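You operate a simulated robot arm through the tools that you are given. There is no shell and no other tool. Be economical: measure what you need, move in short steps, check, and stop when the job is done.

The job below is to be done with a simulated two-armed robot. You get a single attempt, and the scene is never put back.

Task
Take the lid off the grease tub and lay it down on the top of the packing table.

Only the result counts: the job must be done as asked and must still hold three seconds after the hand-in. Knocking over, shifting, dropping, spilling or breaking anything else fails it. A push-on lid holds only when it is set on centred and level and pressed home; a screw cap is set on level and turned clockwise until tight.

Robot
Two 6-joint arms with two-finger grippers on one trunk, on a base that drives. Base frame: it is fixed to the floor where the robot stands at the start and does not move with it; the origin is under the middle of the robot, x ahead of it, y to its left, z up; the surface under the hand at the start is at about z = 800. Readings come in mm, degrees, newtons and seconds.
The left shoulder is at the start at [30, 178, 938], the right one opposite. With the tool pointing down near the work surface each hand reaches from about 380 to 840 mm from the robot's upright axis, wherever it stands, measured 20 degrees to its own side. Payload 2.54 kg a hand.
Tool frame (each hand has its own): the origin (TCP) lies between the finger pads and is the grasp point; the fingertips stand 30 mm ahead of it; z points along the fingers, y is the line along which they close. The gripper opens to 116 mm. The gripper's body begins 95 mm behind the TCP.
Orientation is that of the tool frame in the base frame, as [roll, pitch, yaw] about the fixed x, y, z axes, in that order (R = Rz(yaw) Ry(pitch) Rx(roll)). With the fingers straight down and closing along the base's y, the tool's x points along the base's -x, its y along +y and its z along -z.

Tools
- The arms move only by the tool nudge_tool. It takes "left_motion", "right_motion" or both (then of equal length, played together; a hand with none holds still); each is text: rows parted by semicolons, each of 7 numbers parted by spaces: the shift along the tool's x, y, z in cm, then the turn, a rotation vector about the tool's x, y, z in degrees, then the gripper command, from -1 (fully open) to 1 (shut), values between in proportion. In form: dx dy dz wx wy wz hand; .... A call has 1 to 20 rows; each row is the pose to reach, as a shift and turn from the pose commanded when the call began, along the tool's axes at that moment. Rows are played at 5 a second. More than 50 mm and 8.6 degrees between two rows, or a gripper value outside its range, and nothing of the call is played. A pose out of reach is approached as far as the arm can. The call stops where the force on the tool passes 40 N (or 10 N more than at its start, if that is more) or the arm is blocked; 0.2 s more then pass. Each finger travels about 153 mm/s and halts on what it meets, pressing with about 29 N; the grip force reading is that of the motor and also rises with nothing between the fingers. The clock runs only during rows and for 0.2 s after the last one: add rows that repeat a pose to give the fingers time. The reply holds the time, the measured pose of the TCP, the force on the tool along the base axes, the opening and the grip force, in the units named above and with some noise, with the torque about the TCP (base axes, N m) and any sound that the robot's microphone picked up.
- Cameras (640 x 400 px; columns grow to the right, rows downward): "scene" is now at [35.2, -32.1, 1654]; the picture's right is [-0.47, -0.88, 0.00], its down [-0.72, 0.38, -0.59] and it looks along [0.52, -0.27, -0.81] (base axes); focal length 256 px, centre (320, 200). "left" rides on the left gripper at [69, 15, -122] in its tool frame; the picture's right is [-0.21, 0.98, 0.00], its down [-0.83, -0.18, -0.53] and it looks along [-0.52, -0.11, 0.85] (tool axes); focal length 251 px, centre (320, 200). "right" rides on the right gripper at [69, -15, -122] in its tool frame; the picture's right is [0.21, 0.98, 0.00], its down [-0.83, 0.18, -0.53] and it looks along [-0.52, 0.11, 0.85] (tool axes); focal length 251 px, centre (320, 200). There is no depth. A picture from a camera that has moved, and an enlarged one, comes with that camera's place and axes in the base frame and with its lens.
- snapshot(camera): a new picture of that camera. No time passes.
- move_column(by): slides the trunk up (or, below 0, down) by that many mm; the arms and the scene camera ride with it, the base frame stays. It gives what a move gives, with no picture.
- drive_base(legs): drives the robot by 1 to 6 legs, each [ahead, left, turn to the left] in mm, mm and degrees, along the robot's own axes; the way and the turn of a leg run together, so that a leg with both is an arc; at most 1500 mm and 180 degrees a leg. The arms and the cameras ride along, it lands a little off, and it stops where it bumps. It gives what a move gives.
- head_to(pan, tilt): turns the head with the scene camera to pan (to the left, within 143 degrees either way) and tilt (down, from -29 to 69), counted from straight ahead of the robot. It gives what a move gives.
- inspect(camera, box): a new picture of the part [left, top, right, bottom] of that camera's present view, enlarged. No time passes.
- close_job(): hands the job in; it is judged then, once.

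Work in short steps. Places have to be worked out from the pictures, the camera data and where the tool is seen: move nearer, look again, correct. Check each grasp and each placing, and mend what went wrong. You have 120 turns and 108 pictures in all, those below and enlarged ones among them. Open the grippers and draw the arms clear of the work before you hand the job in, unless the task says otherwise; then end with one line.

The tools are called by a JSON object that holds its "op" and its "data". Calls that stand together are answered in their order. nudge_tool: Moves the arms, as the interface text tells. Its arguments: {"type":"object","properties":{"left_motion":{"type":"string"},"right_motion":{"type":"string"}},"required":[]} The other tools are called the same way: move_column (by) slides the trunk up or down; drive_base (legs) drives the base; head_to (pan, tilt) turns the head that bears the scene camera; snapshot (camera) takes a picture; inspect (camera, box) takes an enlarged picture of a part of a camera's view; close_job () hands the job in.

At the start:

```text
time_s: 0.0
left_eef_pos: [427.8, 39.5, 1089.3]
left_tcp_rot: [-180.0, 0.0, 179.9]
left_force: [1.3, 0.4, 0.1]
left_wrist_torque: [-0.04, 0.01, -0.01]
left_finger_gap: 116.1
left_gripper_force: 0.0
right_eef_pos: [386.5, -415.2, 1060.3]
right_tcp_rot: [180.0, 0.0, -180.0]
right_force: [0.3, -0.5, -0.6]
right_wrist_torque: [0.03, 0.01, -0.01]
right_finger_gap: 116.0
right_gripper_force: 0.0
trunk travel left (down, up): [-150.0, 390.0]
robot x, y, heading: [-0.7, 2.7, 0.3]
head pan, tilt: [-27.8, 54.1]
```

scene: 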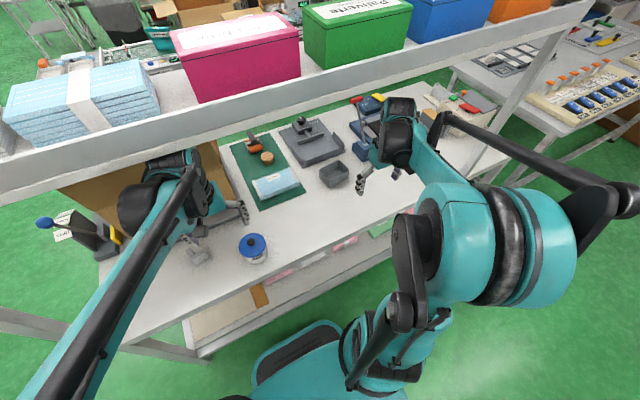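
right: 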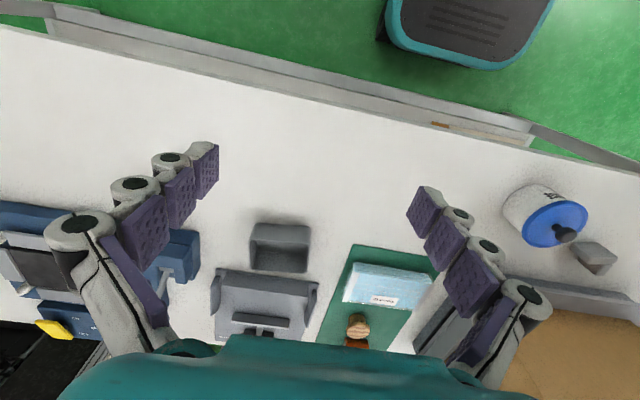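
left: 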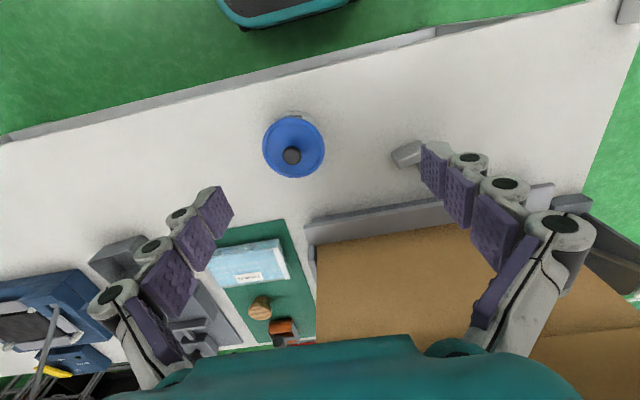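

The grease tub looks to be the white tub with the blue lid and a dark knob, near [478, -10]. I'll enlarge it in two views to judge its height and knob.

{"op": "inspect", "data": {"camera": "left", "box": [220, 90, 380, 190]}}

{"op": "inspect", "data": {"camera": "right", "box": [480, 150, 640, 290]}}

{"op": "inspect", "data": {"camera": "scene", "box": [160, 120, 480, 320]}}

```text
4.00 times, centred on (300, 140) of left
camera zoom: at [359.0, 54.7, 1211.0], right [0.21, 0.98, 0.0], down [0.83, -0.18, 0.53], along [0.52, -0.11, -0.85], focal length 1006 px, centre (400, 440)
```

zoom: 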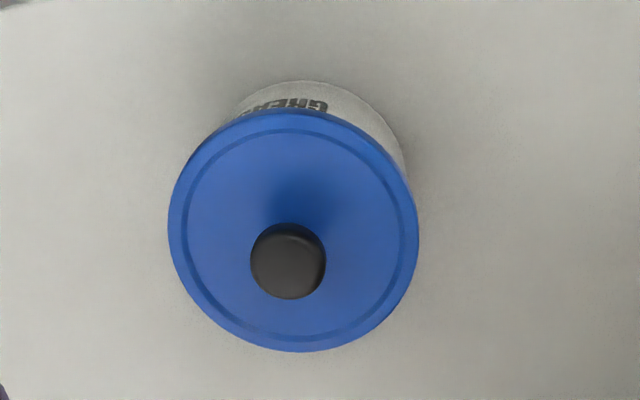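

```text
2.86 times, centred on (560, 220) of right
camera zoom: at [316.4, -430.1, 1181.7], right [-0.21, 0.98, 0.0], down [0.83, 0.18, 0.53], along [0.52, 0.11, -0.85], focal length 718 px, centre (-366, 143)
```

zoom: 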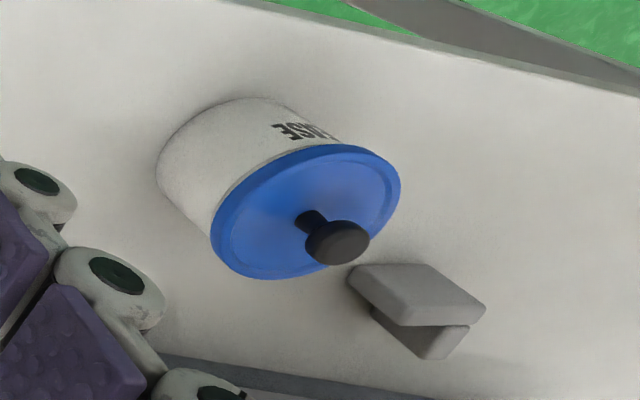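

```text
2.00 times, centred on (320, 220) of scene
camera zoom: at [35.2, -32.1, 1654.0], right [-0.47, -0.88, 0.0], down [-0.72, 0.38, -0.59], along [0.52, -0.27, -0.81], focal length 513 px, centre (320, 160)
```

zoom: 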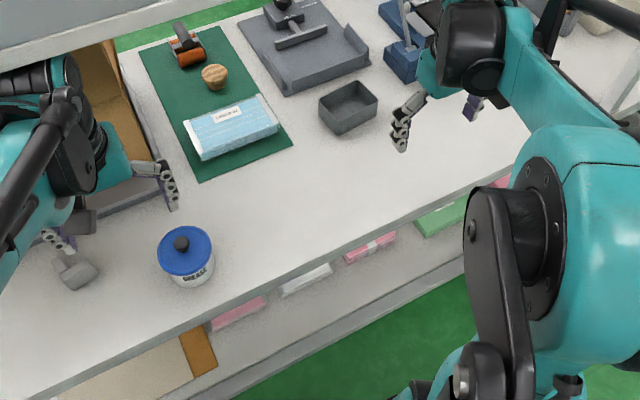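

Triangulated: the knob's top is at about [480, -10, 885], with the lid plane near z 854, lid about 92 mm across and knob about 26 mm. I move the left hand above the knob, half closed, and look.

{"op": "nudge_tool", "data": {"left_motion": "-1.3 -1.24 3.5 0 0 0 -0.2; -2.6 -2.5 7 0 0 0 -0.2; -3.9 -3.7 10.5 0 0 0 -0.2; -5.2 -4.95 14 0 0 0 -0.2; -5.2 -4.95 16 0 0 0 -0.2; -5.2 -4.95 16 0 0 0 -0.2"}}

{"op": "snapshot", "data": {"camera": "left"}}

{"op": "inspect", "data": {"camera": "right", "box": [480, 130, 640, 290]}}

```text
time_s: 1.4
left_eef_pos: [478.0, -10.8, 930.8]
left_tcp_rot: [-180.0, 0.0, -180.0]
left_force: [-1.3, 0.0, 0.5]
left_wrist_torque: [0.04, 0.0, -0.02]
left_finger_gap: 69.8
left_gripper_force: 0.2
right_eef_pos: [385.5, -415.4, 1060.9]
right_tcp_rot: [180.0, 0.0, -179.9]
right_force: [-1.8, -0.1, 0.3]
right_wrist_torque: [0.01, 0.03, 0.0]
right_finger_gap: 115.8
right_gripper_force: 0.0
trunk travel left (down, up): [-150.0, 390.0]
robot x, y, heading: [3.8, -3.2, -0.3]
head pan, tilt: [-27.8, 54.1]
```

```text
101 pictures are left
camera left: at [410.0, 4.1, 1052.4], right [0.21, 0.98, 0.0], down [0.83, -0.18, 0.53], along [0.52, -0.11, -0.85], focal length 251 px, centre (320, 200)
```

left: 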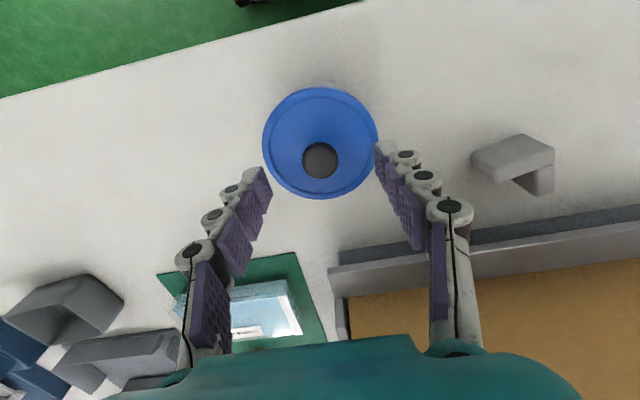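

```text
2.50 times, centred on (560, 210) of right
camera zoom: at [316.4, -430.2, 1181.7], right [-0.21, 0.98, 0.0], down [0.83, 0.18, 0.53], along [0.52, 0.11, -0.85], focal length 629 px, centre (-280, 175)
```

zoom: 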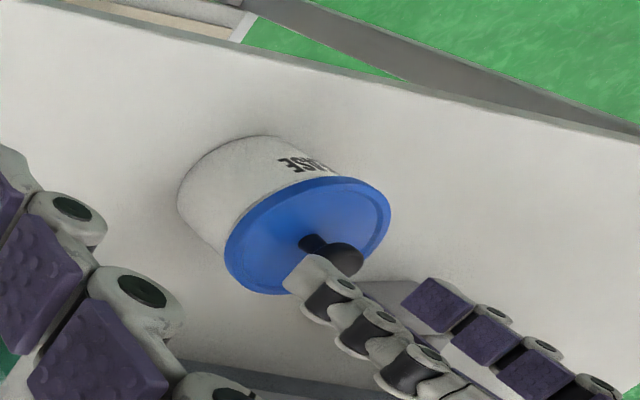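

The knob re-measures at [479.5, -10.4], under the TCP. I descend 43 mm so the tips sit just above the lid.

{"op": "nudge_tool", "data": {"left_motion": "-0.1 0 2 0 0 0 -0.2; -0.1 0 3.2 0 0 0 -0.2; -0.1 0 4.1 0 0 0 -0.2; -0.1 0 4.1 0 0 0 -0.2"}}

{"op": "snapshot", "data": {"camera": "left"}}

{"op": "inspect", "data": {"camera": "right", "box": [480, 130, 640, 290]}}

```text
time_s: 2.2
left_eef_pos: [479.0, -8.5, 894.6]
left_tcp_rot: [-180.0, 0.4, -179.9]
left_force: [5.2, -1.6, 72.4]
left_wrist_torque: [-0.04, -0.02, -0.02]
left_finger_gap: 67.1
left_gripper_force: 29.3
right_eef_pos: [382.4, -414.6, 1062.4]
right_tcp_rot: [180.0, 0.2, 179.9]
right_force: [0.6, 0.2, 0.3]
right_wrist_torque: [-0.01, 0.01, 0.01]
right_finger_gap: 116.0
right_gripper_force: 0.0
trunk travel left (down, up): [-150.0, 390.0]
robot x, y, heading: [-0.8, 1.6, 0.1]
head pan, tilt: [-27.8, 54.1]
stopped in row 4 (left hand): the force on the tool passed its limit at 54 N (the readings are from after the stop); the commanded pose is now the measured one
```

```text
99 pictures are left
camera left: at [410.1, 5.5, 1016.0], right [0.21, 0.98, 0.0], down [0.82, -0.18, 0.54], along [0.53, -0.12, -0.84], focal length 251 px, centre (320, 200)
```

left: 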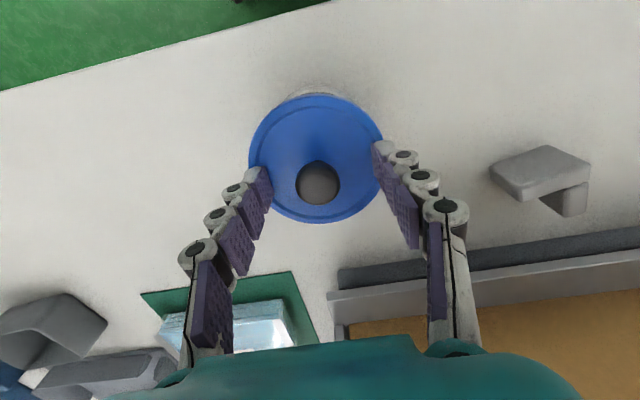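

```text
2.50 times, centred on (560, 210) of right
camera zoom: at [312.7, -430.0, 1183.9], right [-0.21, 0.98, 0.0], down [0.82, 0.18, 0.54], along [0.52, 0.11, -0.84], focal length 629 px, centre (-280, 175)
```

zoom: 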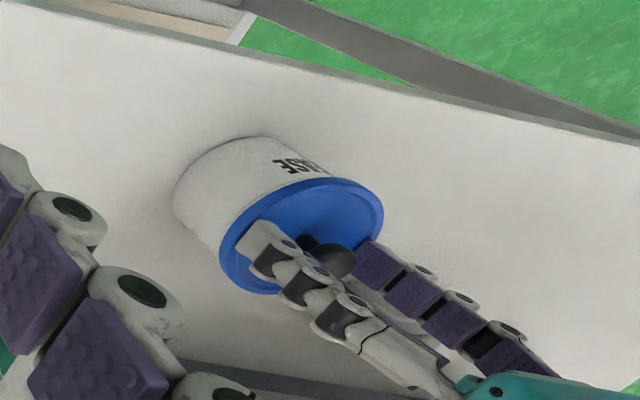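

The tips touched the lid (so its top is about z 864, higher than judged). I back off 3 mm and close on the knob.

{"op": "nudge_tool", "data": {"left_motion": "0 -0.2 -0.3 0 0 0 -0.2; 0 -0.2 -0.3 0 0 0 0.3; 0 -0.2 -0.3 0 0 0 0.7; 0 -0.2 -0.3 0 0 0 1; 0 -0.2 -0.3 0 0 0 1; 0 -0.2 -0.3 0 0 0 1"}}

{"op": "snapshot", "data": {"camera": "left"}}

{"op": "inspect", "data": {"camera": "right", "box": [480, 130, 640, 290]}}

```text
time_s: 3.4
left_eef_pos: [479.7, -11.3, 898.1]
left_tcp_rot: [-179.9, 0.4, 179.9]
left_force: [0.0, 1.4, 70.9]
left_wrist_torque: [0.09, 0.17, -0.03]
left_finger_gap: 48.4
left_gripper_force: 29.0
right_eef_pos: [381.4, -415.2, 1061.8]
right_tcp_rot: [-180.0, 0.2, -180.0]
right_force: [0.5, 0.1, 0.3]
right_wrist_torque: [0.0, 0.0, -0.02]
right_finger_gap: 116.2
right_gripper_force: 0.0
trunk travel left (down, up): [-150.0, 390.0]
robot x, y, heading: [2.8, 0.8, -0.1]
head pan, tilt: [-27.8, 54.1]
stopped in row 5 (left hand): the force on the tool passed its limit at 84 N (the readings are from after the stop); the commanded pose is now the measured one
```

```text
97 pictures are left
camera left: at [409.9, 4.0, 1018.4], right [0.21, 0.98, 0.0], down [0.82, -0.18, 0.54], along [0.53, -0.11, -0.84], focal length 251 px, centre (320, 200)
```

left: 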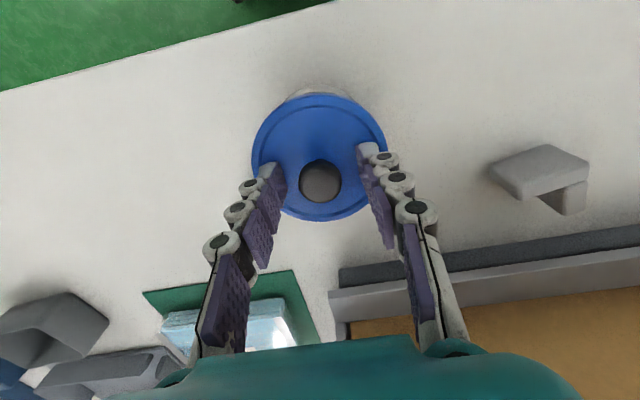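

```text
2.50 times, centred on (560, 210) of right
camera zoom: at [312.3, -430.0, 1183.1], right [-0.21, 0.98, 0.0], down [0.82, 0.18, 0.54], along [0.52, 0.11, -0.84], focal length 629 px, centre (-280, 175)
```

zoom: 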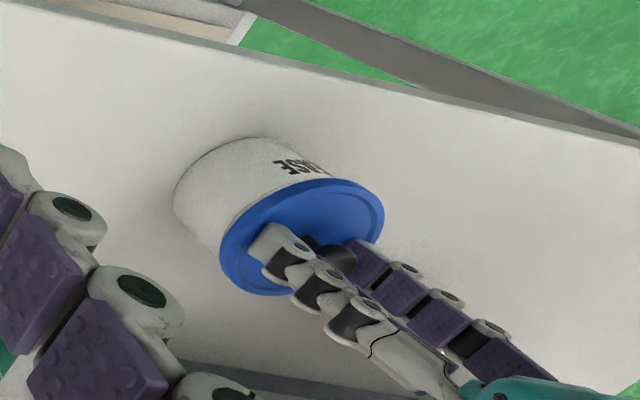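

Still pressing: the tips swing lower as they close. I raise 8 mm and then close.

{"op": "nudge_tool", "data": {"left_motion": "0 0 -0.8 0 0 0 0.1; 0 0 -0.8 0 0 0 0.15; 0 0 -0.8 0 0 0 0.4; 0 0 -0.8 0 0 0 0.7; 0 0 -0.8 0 0 0 1; 0 0 -0.8 0 0 0 1"}}

{"op": "snapshot", "data": {"camera": "left"}}

{"op": "inspect", "data": {"camera": "right", "box": [480, 130, 640, 290]}}

```text
time_s: 4.8
left_eef_pos: [482.1, -11.1, 902.9]
left_tcp_rot: [180.0, 0.1, -180.0]
left_force: [-0.2, -0.2, 0.1]
left_wrist_torque: [0.0, 0.0, -0.01]
left_finger_gap: 23.1
left_gripper_force: 29.0
right_eef_pos: [385.3, -415.2, 1059.9]
right_tcp_rot: [180.0, 0.0, -179.9]
right_force: [-0.1, -0.2, 0.1]
right_wrist_torque: [0.04, 0.03, -0.02]
right_finger_gap: 116.0
right_gripper_force: 0.1
trunk travel left (down, up): [-150.0, 390.0]
robot x, y, heading: [-1.5, -1.3, -0.3]
head pan, tilt: [-27.8, 54.1]
heard: snap
```

```text
95 pictures are left
camera left: at [412.6, 4.2, 1023.9], right [0.21, 0.98, 0.0], down [0.82, -0.18, 0.54], along [0.52, -0.11, -0.84], focal length 251 px, centre (320, 200)
```

left: 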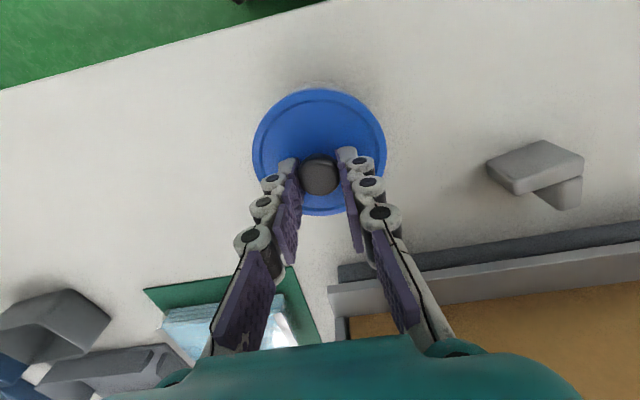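

```text
2.50 times, centred on (560, 210) of right
camera zoom: at [316.6, -430.1, 1181.7], right [-0.21, 0.98, 0.0], down [0.83, 0.18, 0.53], along [0.52, 0.11, -0.85], focal length 629 px, centre (-280, 175)
```

zoom: 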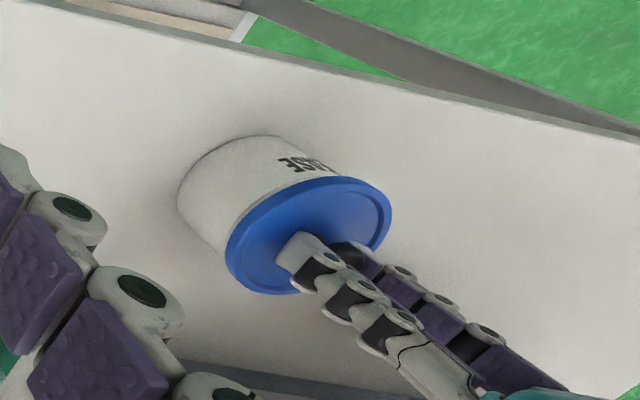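

A snap was heard, with zero force and a gap of 23 mm, so the knob is gripped and the lid may have popped free. I lift 15 mm slowly and check that the tub stays.

{"op": "nudge_tool", "data": {"left_motion": "0 0 -0.3 0 0 0 1; 0 0 -0.6 0 0 0 1; 0 0 -0.9 0 0 0 1; 0 0 -1.2 0 0 0 1; 0 0 -1.5 0 0 0 1"}}

{"op": "inspect", "data": {"camera": "left", "box": [220, 50, 420, 250]}}

{"op": "inspect", "data": {"camera": "right", "box": [480, 130, 640, 290]}}

```text
time_s: 6.0
left_eef_pos: [482.1, -11.2, 916.6]
left_tcp_rot: [179.9, 0.2, -180.0]
left_force: [-0.1, -0.2, 0.3]
left_wrist_torque: [-0.02, 0.0, -0.01]
left_finger_gap: 23.1
left_gripper_force: 29.2
right_eef_pos: [386.5, -414.4, 1061.6]
right_tcp_rot: [180.0, -0.1, 179.9]
right_force: [-0.5, 0.0, -0.1]
right_wrist_torque: [-0.02, 0.0, -0.03]
right_finger_gap: 116.0
right_gripper_force: 0.0
trunk travel left (down, up): [-150.0, 390.0]
robot x, y, heading: [-0.1, -1.6, -0.0]
head pan, tilt: [-27.8, 54.1]
```

```text
2.00 times, centred on (320, 150) of left
camera zoom: at [413.2, 4.1, 1037.8], right [0.21, 0.98, 0.0], down [0.82, -0.18, 0.54], along [0.52, -0.11, -0.84], focal length 503 px, centre (320, 300)
```

zoom: 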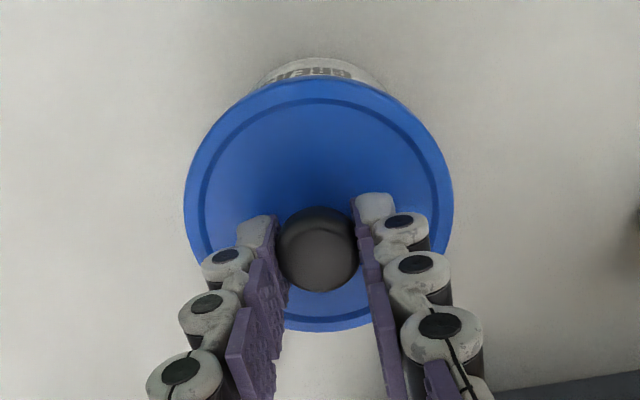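

```text
2.50 times, centred on (560, 210) of right
camera zoom: at [316.6, -430.1, 1181.7], right [-0.21, 0.98, 0.0], down [0.83, 0.18, 0.53], along [0.52, 0.11, -0.85], focal length 629 px, centre (-280, 175)
```

zoom: 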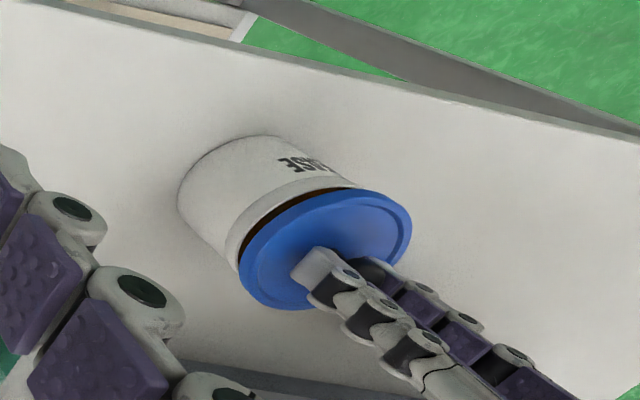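

The lid is clear and the tub hasn't moved. I lift 60 mm more and carry it to the free white area at about [500, -145], well away from the tub, mat and edge.

{"op": "nudge_tool", "data": {"left_motion": "0 0 -2 0 0 0 1; 0 0 -4 0 0 0 1; 0 0 -6 0 0 0 1; 0 -2 -6 0 0 0 1; -0.5 -5 -6 0 0 0 1; -1 -8 -6 0 0 0 1; -1.5 -11 -6 0 0 0 1; -1.8 -13.4 -6 0 0 0 1; -1.8 -13.4 -6 0 0 0 1"}}

{"op": "snapshot", "data": {"camera": "left"}}

{"op": "snapshot", "data": {"camera": "right"}}

{"op": "snapshot", "data": {"camera": "scene"}}

```text
time_s: 8.0
left_eef_pos: [496.7, -144.2, 978.2]
left_tcp_rot: [180.0, 0.2, -179.9]
left_force: [0.2, 0.7, -0.9]
left_wrist_torque: [-0.01, -0.03, 0.02]
left_finger_gap: 23.0
left_gripper_force: 28.7
right_eef_pos: [386.7, -413.9, 1059.6]
right_tcp_rot: [-180.0, -0.1, -180.0]
right_force: [0.1, -0.1, 0.0]
right_wrist_torque: [-0.04, 0.01, 0.01]
right_finger_gap: 116.2
right_gripper_force: 0.1
trunk travel left (down, up): [-150.0, 390.0]
robot x, y, heading: [2.0, 3.0, -0.3]
head pan, tilt: [-27.8, 54.1]
```

```text
91 pictures are left
camera left: at [428.1, -129.7, 1099.2], right [0.21, 0.98, 0.0], down [0.82, -0.18, 0.54], along [0.52, -0.11, -0.84], focal length 251 px, centre (320, 200)
```

left: 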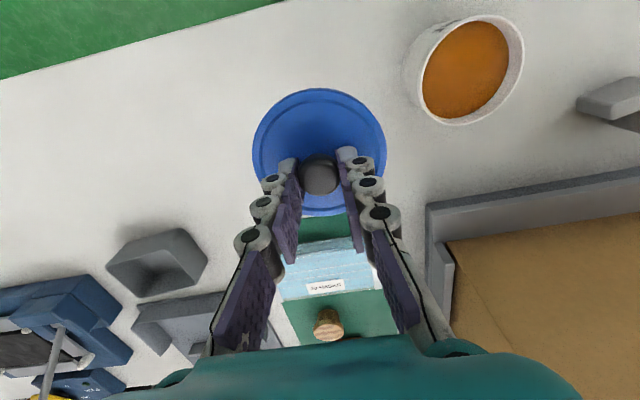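

```text
90 pictures are left
camera right: at [316.5, -429.7, 1181.9], right [-0.21, 0.98, 0.0], down [0.83, 0.18, 0.53], along [0.52, 0.11, -0.85], focal length 251 px, centre (320, 200)
```

right: 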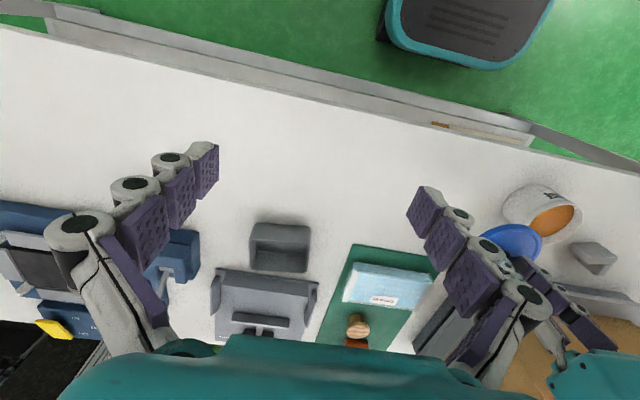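

```text
89 pictures are left
camera scene: at [35.2, -31.5, 1654.1], right [-0.47, -0.88, 0.0], down [-0.72, 0.38, -0.59], along [0.52, -0.27, -0.81], focal length 256 px, centre (320, 200)
```

scene: 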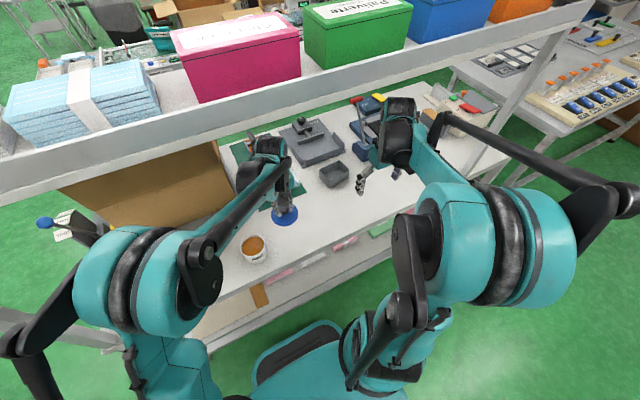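

The lid hangs level over bare table. I lower to TCP z≈868, then look.

{"op": "nudge_tool", "data": {"left_motion": "0 0 3 0 0 0 1; 0 0 6 0 0 0 1; 0 0 9 0 0 0 1; 0 0 10 0 0 0 1; 0 0 11 0 0 0 1; 0 0 11 0 0 0 1"}}

{"op": "inspect", "data": {"camera": "right", "box": [440, 150, 640, 350]}}

{"op": "snapshot", "data": {"camera": "left"}}

```text
time_s: 9.4
left_eef_pos: [498.8, -142.9, 868.1]
left_tcp_rot: [180.0, 0.1, 179.9]
left_force: [-0.4, 0.3, -1.2]
left_wrist_torque: [0.01, 0.02, -0.01]
left_finger_gap: 23.0
left_gripper_force: 28.6
right_eef_pos: [385.5, -413.5, 1060.6]
right_tcp_rot: [-180.0, 0.0, 179.9]
right_force: [0.6, -0.1, -0.2]
right_wrist_torque: [0.0, 0.0, 0.02]
right_finger_gap: 115.9
right_gripper_force: 0.0
trunk travel left (down, up): [-150.0, 390.0]
robot x, y, heading: [0.1, -1.8, -0.2]
head pan, tilt: [-27.8, 54.1]
```

```text
2.00 times, centred on (540, 250) of right
camera zoom: at [316.4, -430.0, 1181.8], right [-0.21, 0.98, 0.0], down [0.83, 0.18, 0.53], along [0.52, 0.11, -0.85], focal length 503 px, centre (-120, 100)
```

zoom: 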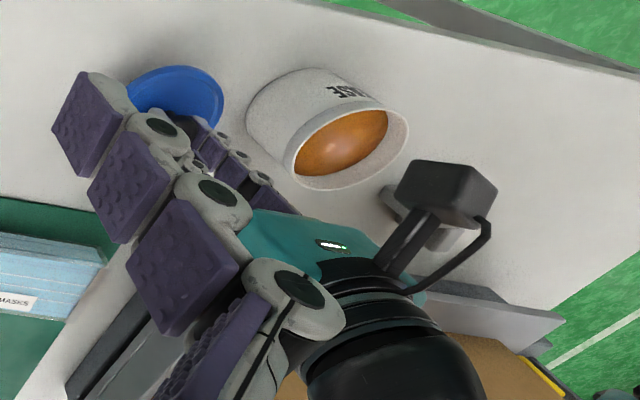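

```text
87 pictures are left
camera left: at [429.5, -129.1, 989.4], right [0.21, 0.98, 0.0], down [0.82, -0.18, 0.54], along [0.52, -0.11, -0.84], focal length 251 px, centre (320, 200)
```

left: 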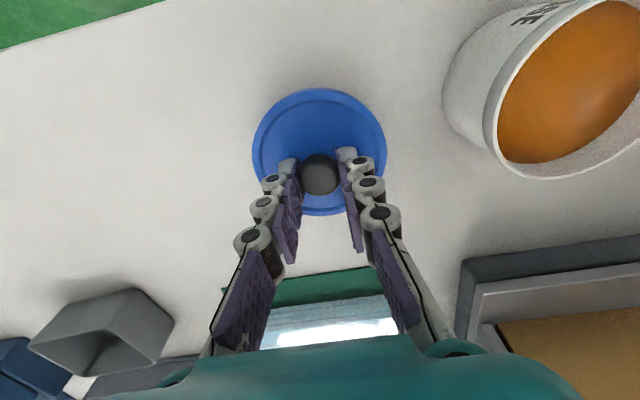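

Still clear of the table with everything around untouched. I lower in 2.5 mm steps until contact shows.

{"op": "nudge_tool", "data": {"left_motion": "0 0 0.3 0 0 0 1; 0 0 0.6 0 0 0 1; 0 0 0.9 0 0 0 1; 0 0 1.2 0 0 0 1; 0 0 1.4 0 0 0 1; 0 0 1.6 0 0 0 1; 0 0 1.6 0 0 0 1"}}

```text
time_s: 11.0
left_eef_pos: [500.4, -145.5, 849.6]
left_tcp_rot: [-179.9, 0.0, 180.0]
left_force: [0.1, 0.0, -0.8]
left_wrist_torque: [-0.01, -0.02, 0.01]
left_finger_gap: 23.0
left_gripper_force: 28.8
right_eef_pos: [386.3, -414.4, 1060.5]
right_tcp_rot: [180.0, 0.0, 180.0]
right_force: [-0.5, 0.0, -0.7]
right_wrist_torque: [0.0, 0.01, 0.0]
right_finger_gap: 115.7
right_gripper_force: 0.1
trunk travel left (down, up): [-150.0, 390.0]
robot x, y, heading: [-0.4, -0.5, 0.2]
head pan, tilt: [-27.8, 54.1]
```

No contact yet at 850. I continue in 1.5 mm steps.

{"op": "nudge_tool", "data": {"left_motion": "0 0 0.15 0 0 0 1; 0 0 0.3 0 0 0 1; 0 0 0.45 0 0 0 1; 0 0 0.6 0 0 0 1; 0 0 0.6 0 0 0 1"}}

{"op": "inspect", "data": {"camera": "left", "box": [220, 50, 420, 250]}}

{"op": "inspect", "data": {"camera": "right", "box": [440, 130, 600, 230]}}

```text
time_s: 12.2
left_eef_pos: [500.6, -144.6, 843.5]
left_tcp_rot: [-180.0, 0.1, -180.0]
left_force: [-0.3, 0.2, -1.0]
left_wrist_torque: [0.0, -0.02, 0.0]
left_finger_gap: 22.9
left_gripper_force: 28.6
right_eef_pos: [385.5, -415.2, 1060.3]
right_tcp_rot: [-179.9, 0.1, 179.9]
right_force: [0.4, 0.2, 0.2]
right_wrist_torque: [0.02, 0.0, -0.01]
right_finger_gap: 115.9
right_gripper_force: 0.1
trunk travel left (down, up): [-150.0, 390.0]
robot x, y, heading: [0.2, 2.1, -0.2]
head pan, tilt: [-27.8, 54.1]
```

```text
2.00 times, centred on (320, 150) of left
camera zoom: at [431.2, -130.0, 966.0], right [0.21, 0.98, 0.0], down [0.82, -0.18, 0.54], along [0.52, -0.11, -0.84], focal length 503 px, centre (320, 300)
```

zoom: 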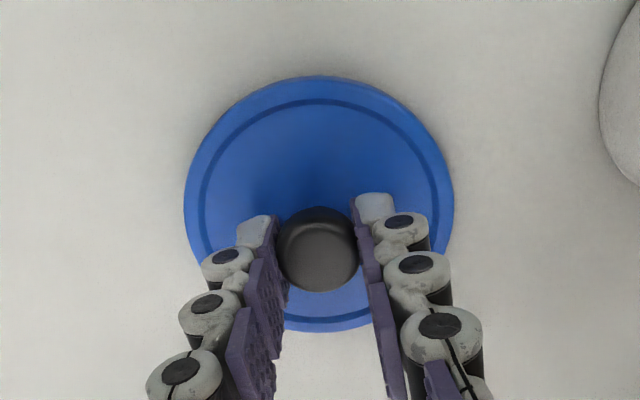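

```text
4.00 times, centred on (520, 180) of right
camera zoom: at [316.6, -430.1, 1181.7], right [-0.21, 0.98, 0.0], down [0.83, 0.18, 0.53], along [0.52, 0.11, -0.85], focal length 1006 px, centre (-480, 280)
```

zoom: 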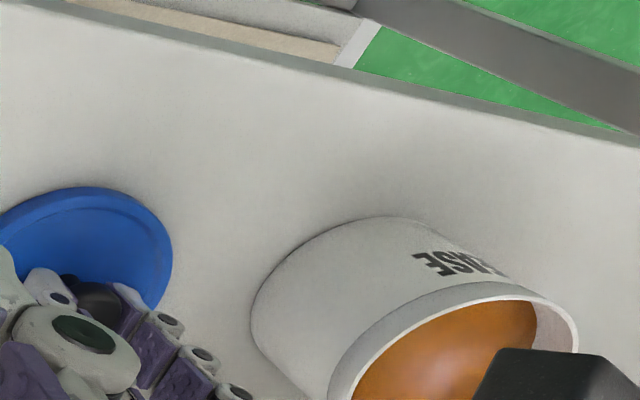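

It looks nearly down but there is no contact force. I keep creeping by 1 mm.

{"op": "nudge_tool", "data": {"left_motion": "0 0 0.1 0 0 0 1; 0 0 0.2 0 0 0 1; 0 0 0.3 0 0 0 1; 0 0 0.4 0 0 0 1; 0 0 0.4 0 0 0 1"}}

```text
time_s: 13.4
left_eef_pos: [500.8, -146.2, 842.7]
left_tcp_rot: [-179.9, 0.3, -180.0]
left_force: [4.1, -2.3, 30.9]
left_wrist_torque: [-0.04, 0.02, -0.04]
left_finger_gap: 22.9
left_gripper_force: 29.1
right_eef_pos: [385.9, -414.5, 1061.2]
right_tcp_rot: [180.0, 0.1, 180.0]
right_force: [0.0, -0.7, -0.8]
right_wrist_torque: [0.0, 0.0, 0.01]
right_finger_gap: 116.1
right_gripper_force: 0.2
trunk travel left (down, up): [-150.0, 390.0]
robot x, y, heading: [-1.0, -0.8, -0.1]
head pan, tilt: [-27.8, 54.1]
```

Contact at z≈842 with 31 N. I ease up 2.5 mm to unload, then open to about 70 mm and rise straight up.

{"op": "nudge_tool", "data": {"left_motion": "0 0 -0.25 0 0 0 1; 0 0 -0.25 0 0 0 0.6; 0 0 -0.25 0 0 0 0.3; 0 0 -0.3 0 0 0 0; 0 0 -0.5 0 0 0 -0.2; 0 0 -0.5 0 0 0 -0.2; 0 0 -2.5 0 0 0 -0.2; 0 0 -5.5 0 0 0 -0.2; 0 0 -9 0 0 0 -0.2; 0 0 -13 0 0 0 -0.2; 0 0 -17 0 0 0 -0.2; 0 0 -20 0 0 0 -0.2"}}

{"op": "snapshot", "data": {"camera": "left"}}

{"op": "snapshot", "data": {"camera": "scene"}}

```text
time_s: 16.0
left_eef_pos: [505.6, -144.4, 1041.7]
left_tcp_rot: [179.9, 0.2, 180.0]
left_force: [0.2, 0.5, 0.1]
left_wrist_torque: [-0.02, 0.0, 0.03]
left_finger_gap: 69.6
left_gripper_force: 0.1
right_eef_pos: [385.9, -414.7, 1060.2]
right_tcp_rot: [180.0, 0.1, 180.0]
right_force: [0.1, -0.4, -0.6]
right_wrist_torque: [0.02, -0.01, 0.0]
right_finger_gap: 116.0
right_gripper_force: 0.1
trunk travel left (down, up): [-150.0, 390.0]
robot x, y, heading: [-4.5, -0.5, 0.0]
head pan, tilt: [-27.8, 54.1]
```

```text
84 pictures are left
camera left: at [436.6, -129.2, 1163.4], right [0.21, 0.98, 0.0], down [0.82, -0.18, 0.54], along [0.52, -0.11, -0.84], focal length 251 px, centre (320, 200)
```

left: 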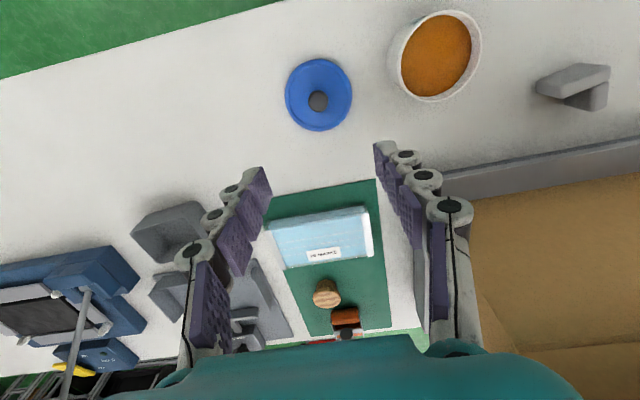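

```text
83 pictures are left
camera scene: at [34.8, -31.9, 1654.0], right [-0.47, -0.88, 0.0], down [-0.72, 0.38, -0.59], along [0.52, -0.27, -0.81], focal length 256 px, centre (320, 200)
```

scene: 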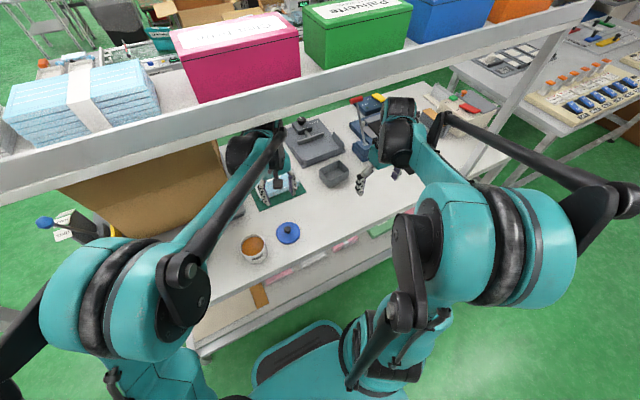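

The lid lies flat on the table, and the tub and its neighbours are where they were. I open the left gripper fully up here, clear of everything.

{"op": "nudge_tool", "data": {"left_motion": "0 0 0 0 0 0 -1; 0 0 -2 0 0 0 -1; 0 0 -2 0 0 0 -1"}}

```text
time_s: 16.8
left_eef_pos: [503.3, -145.2, 1045.8]
left_tcp_rot: [179.9, -0.1, 180.0]
left_force: [-0.4, 0.3, 0.2]
left_wrist_torque: [-0.02, 0.01, -0.02]
left_finger_gap: 115.9
left_gripper_force: 0.0
right_eef_pos: [389.6, -415.2, 1055.1]
right_tcp_rot: [180.0, -0.3, 180.0]
right_force: [-0.1, -1.6, -0.5]
right_wrist_torque: [0.0, -0.02, 0.0]
right_finger_gap: 116.2
right_gripper_force: 0.0
trunk travel left (down, up): [-150.0, 390.0]
robot x, y, heading: [-1.5, -0.4, 0.0]
head pan, tilt: [-27.8, 54.1]
```

Grippers are open and the arms are clear, so I hand the job in.

{"op": "close_job", "data": {}}

```text
The job is handed in.
```

The lid is off the grease tub and lying flat on the packing table at about [500, -145]; in the last pictures the tub and everything around it were where they started.
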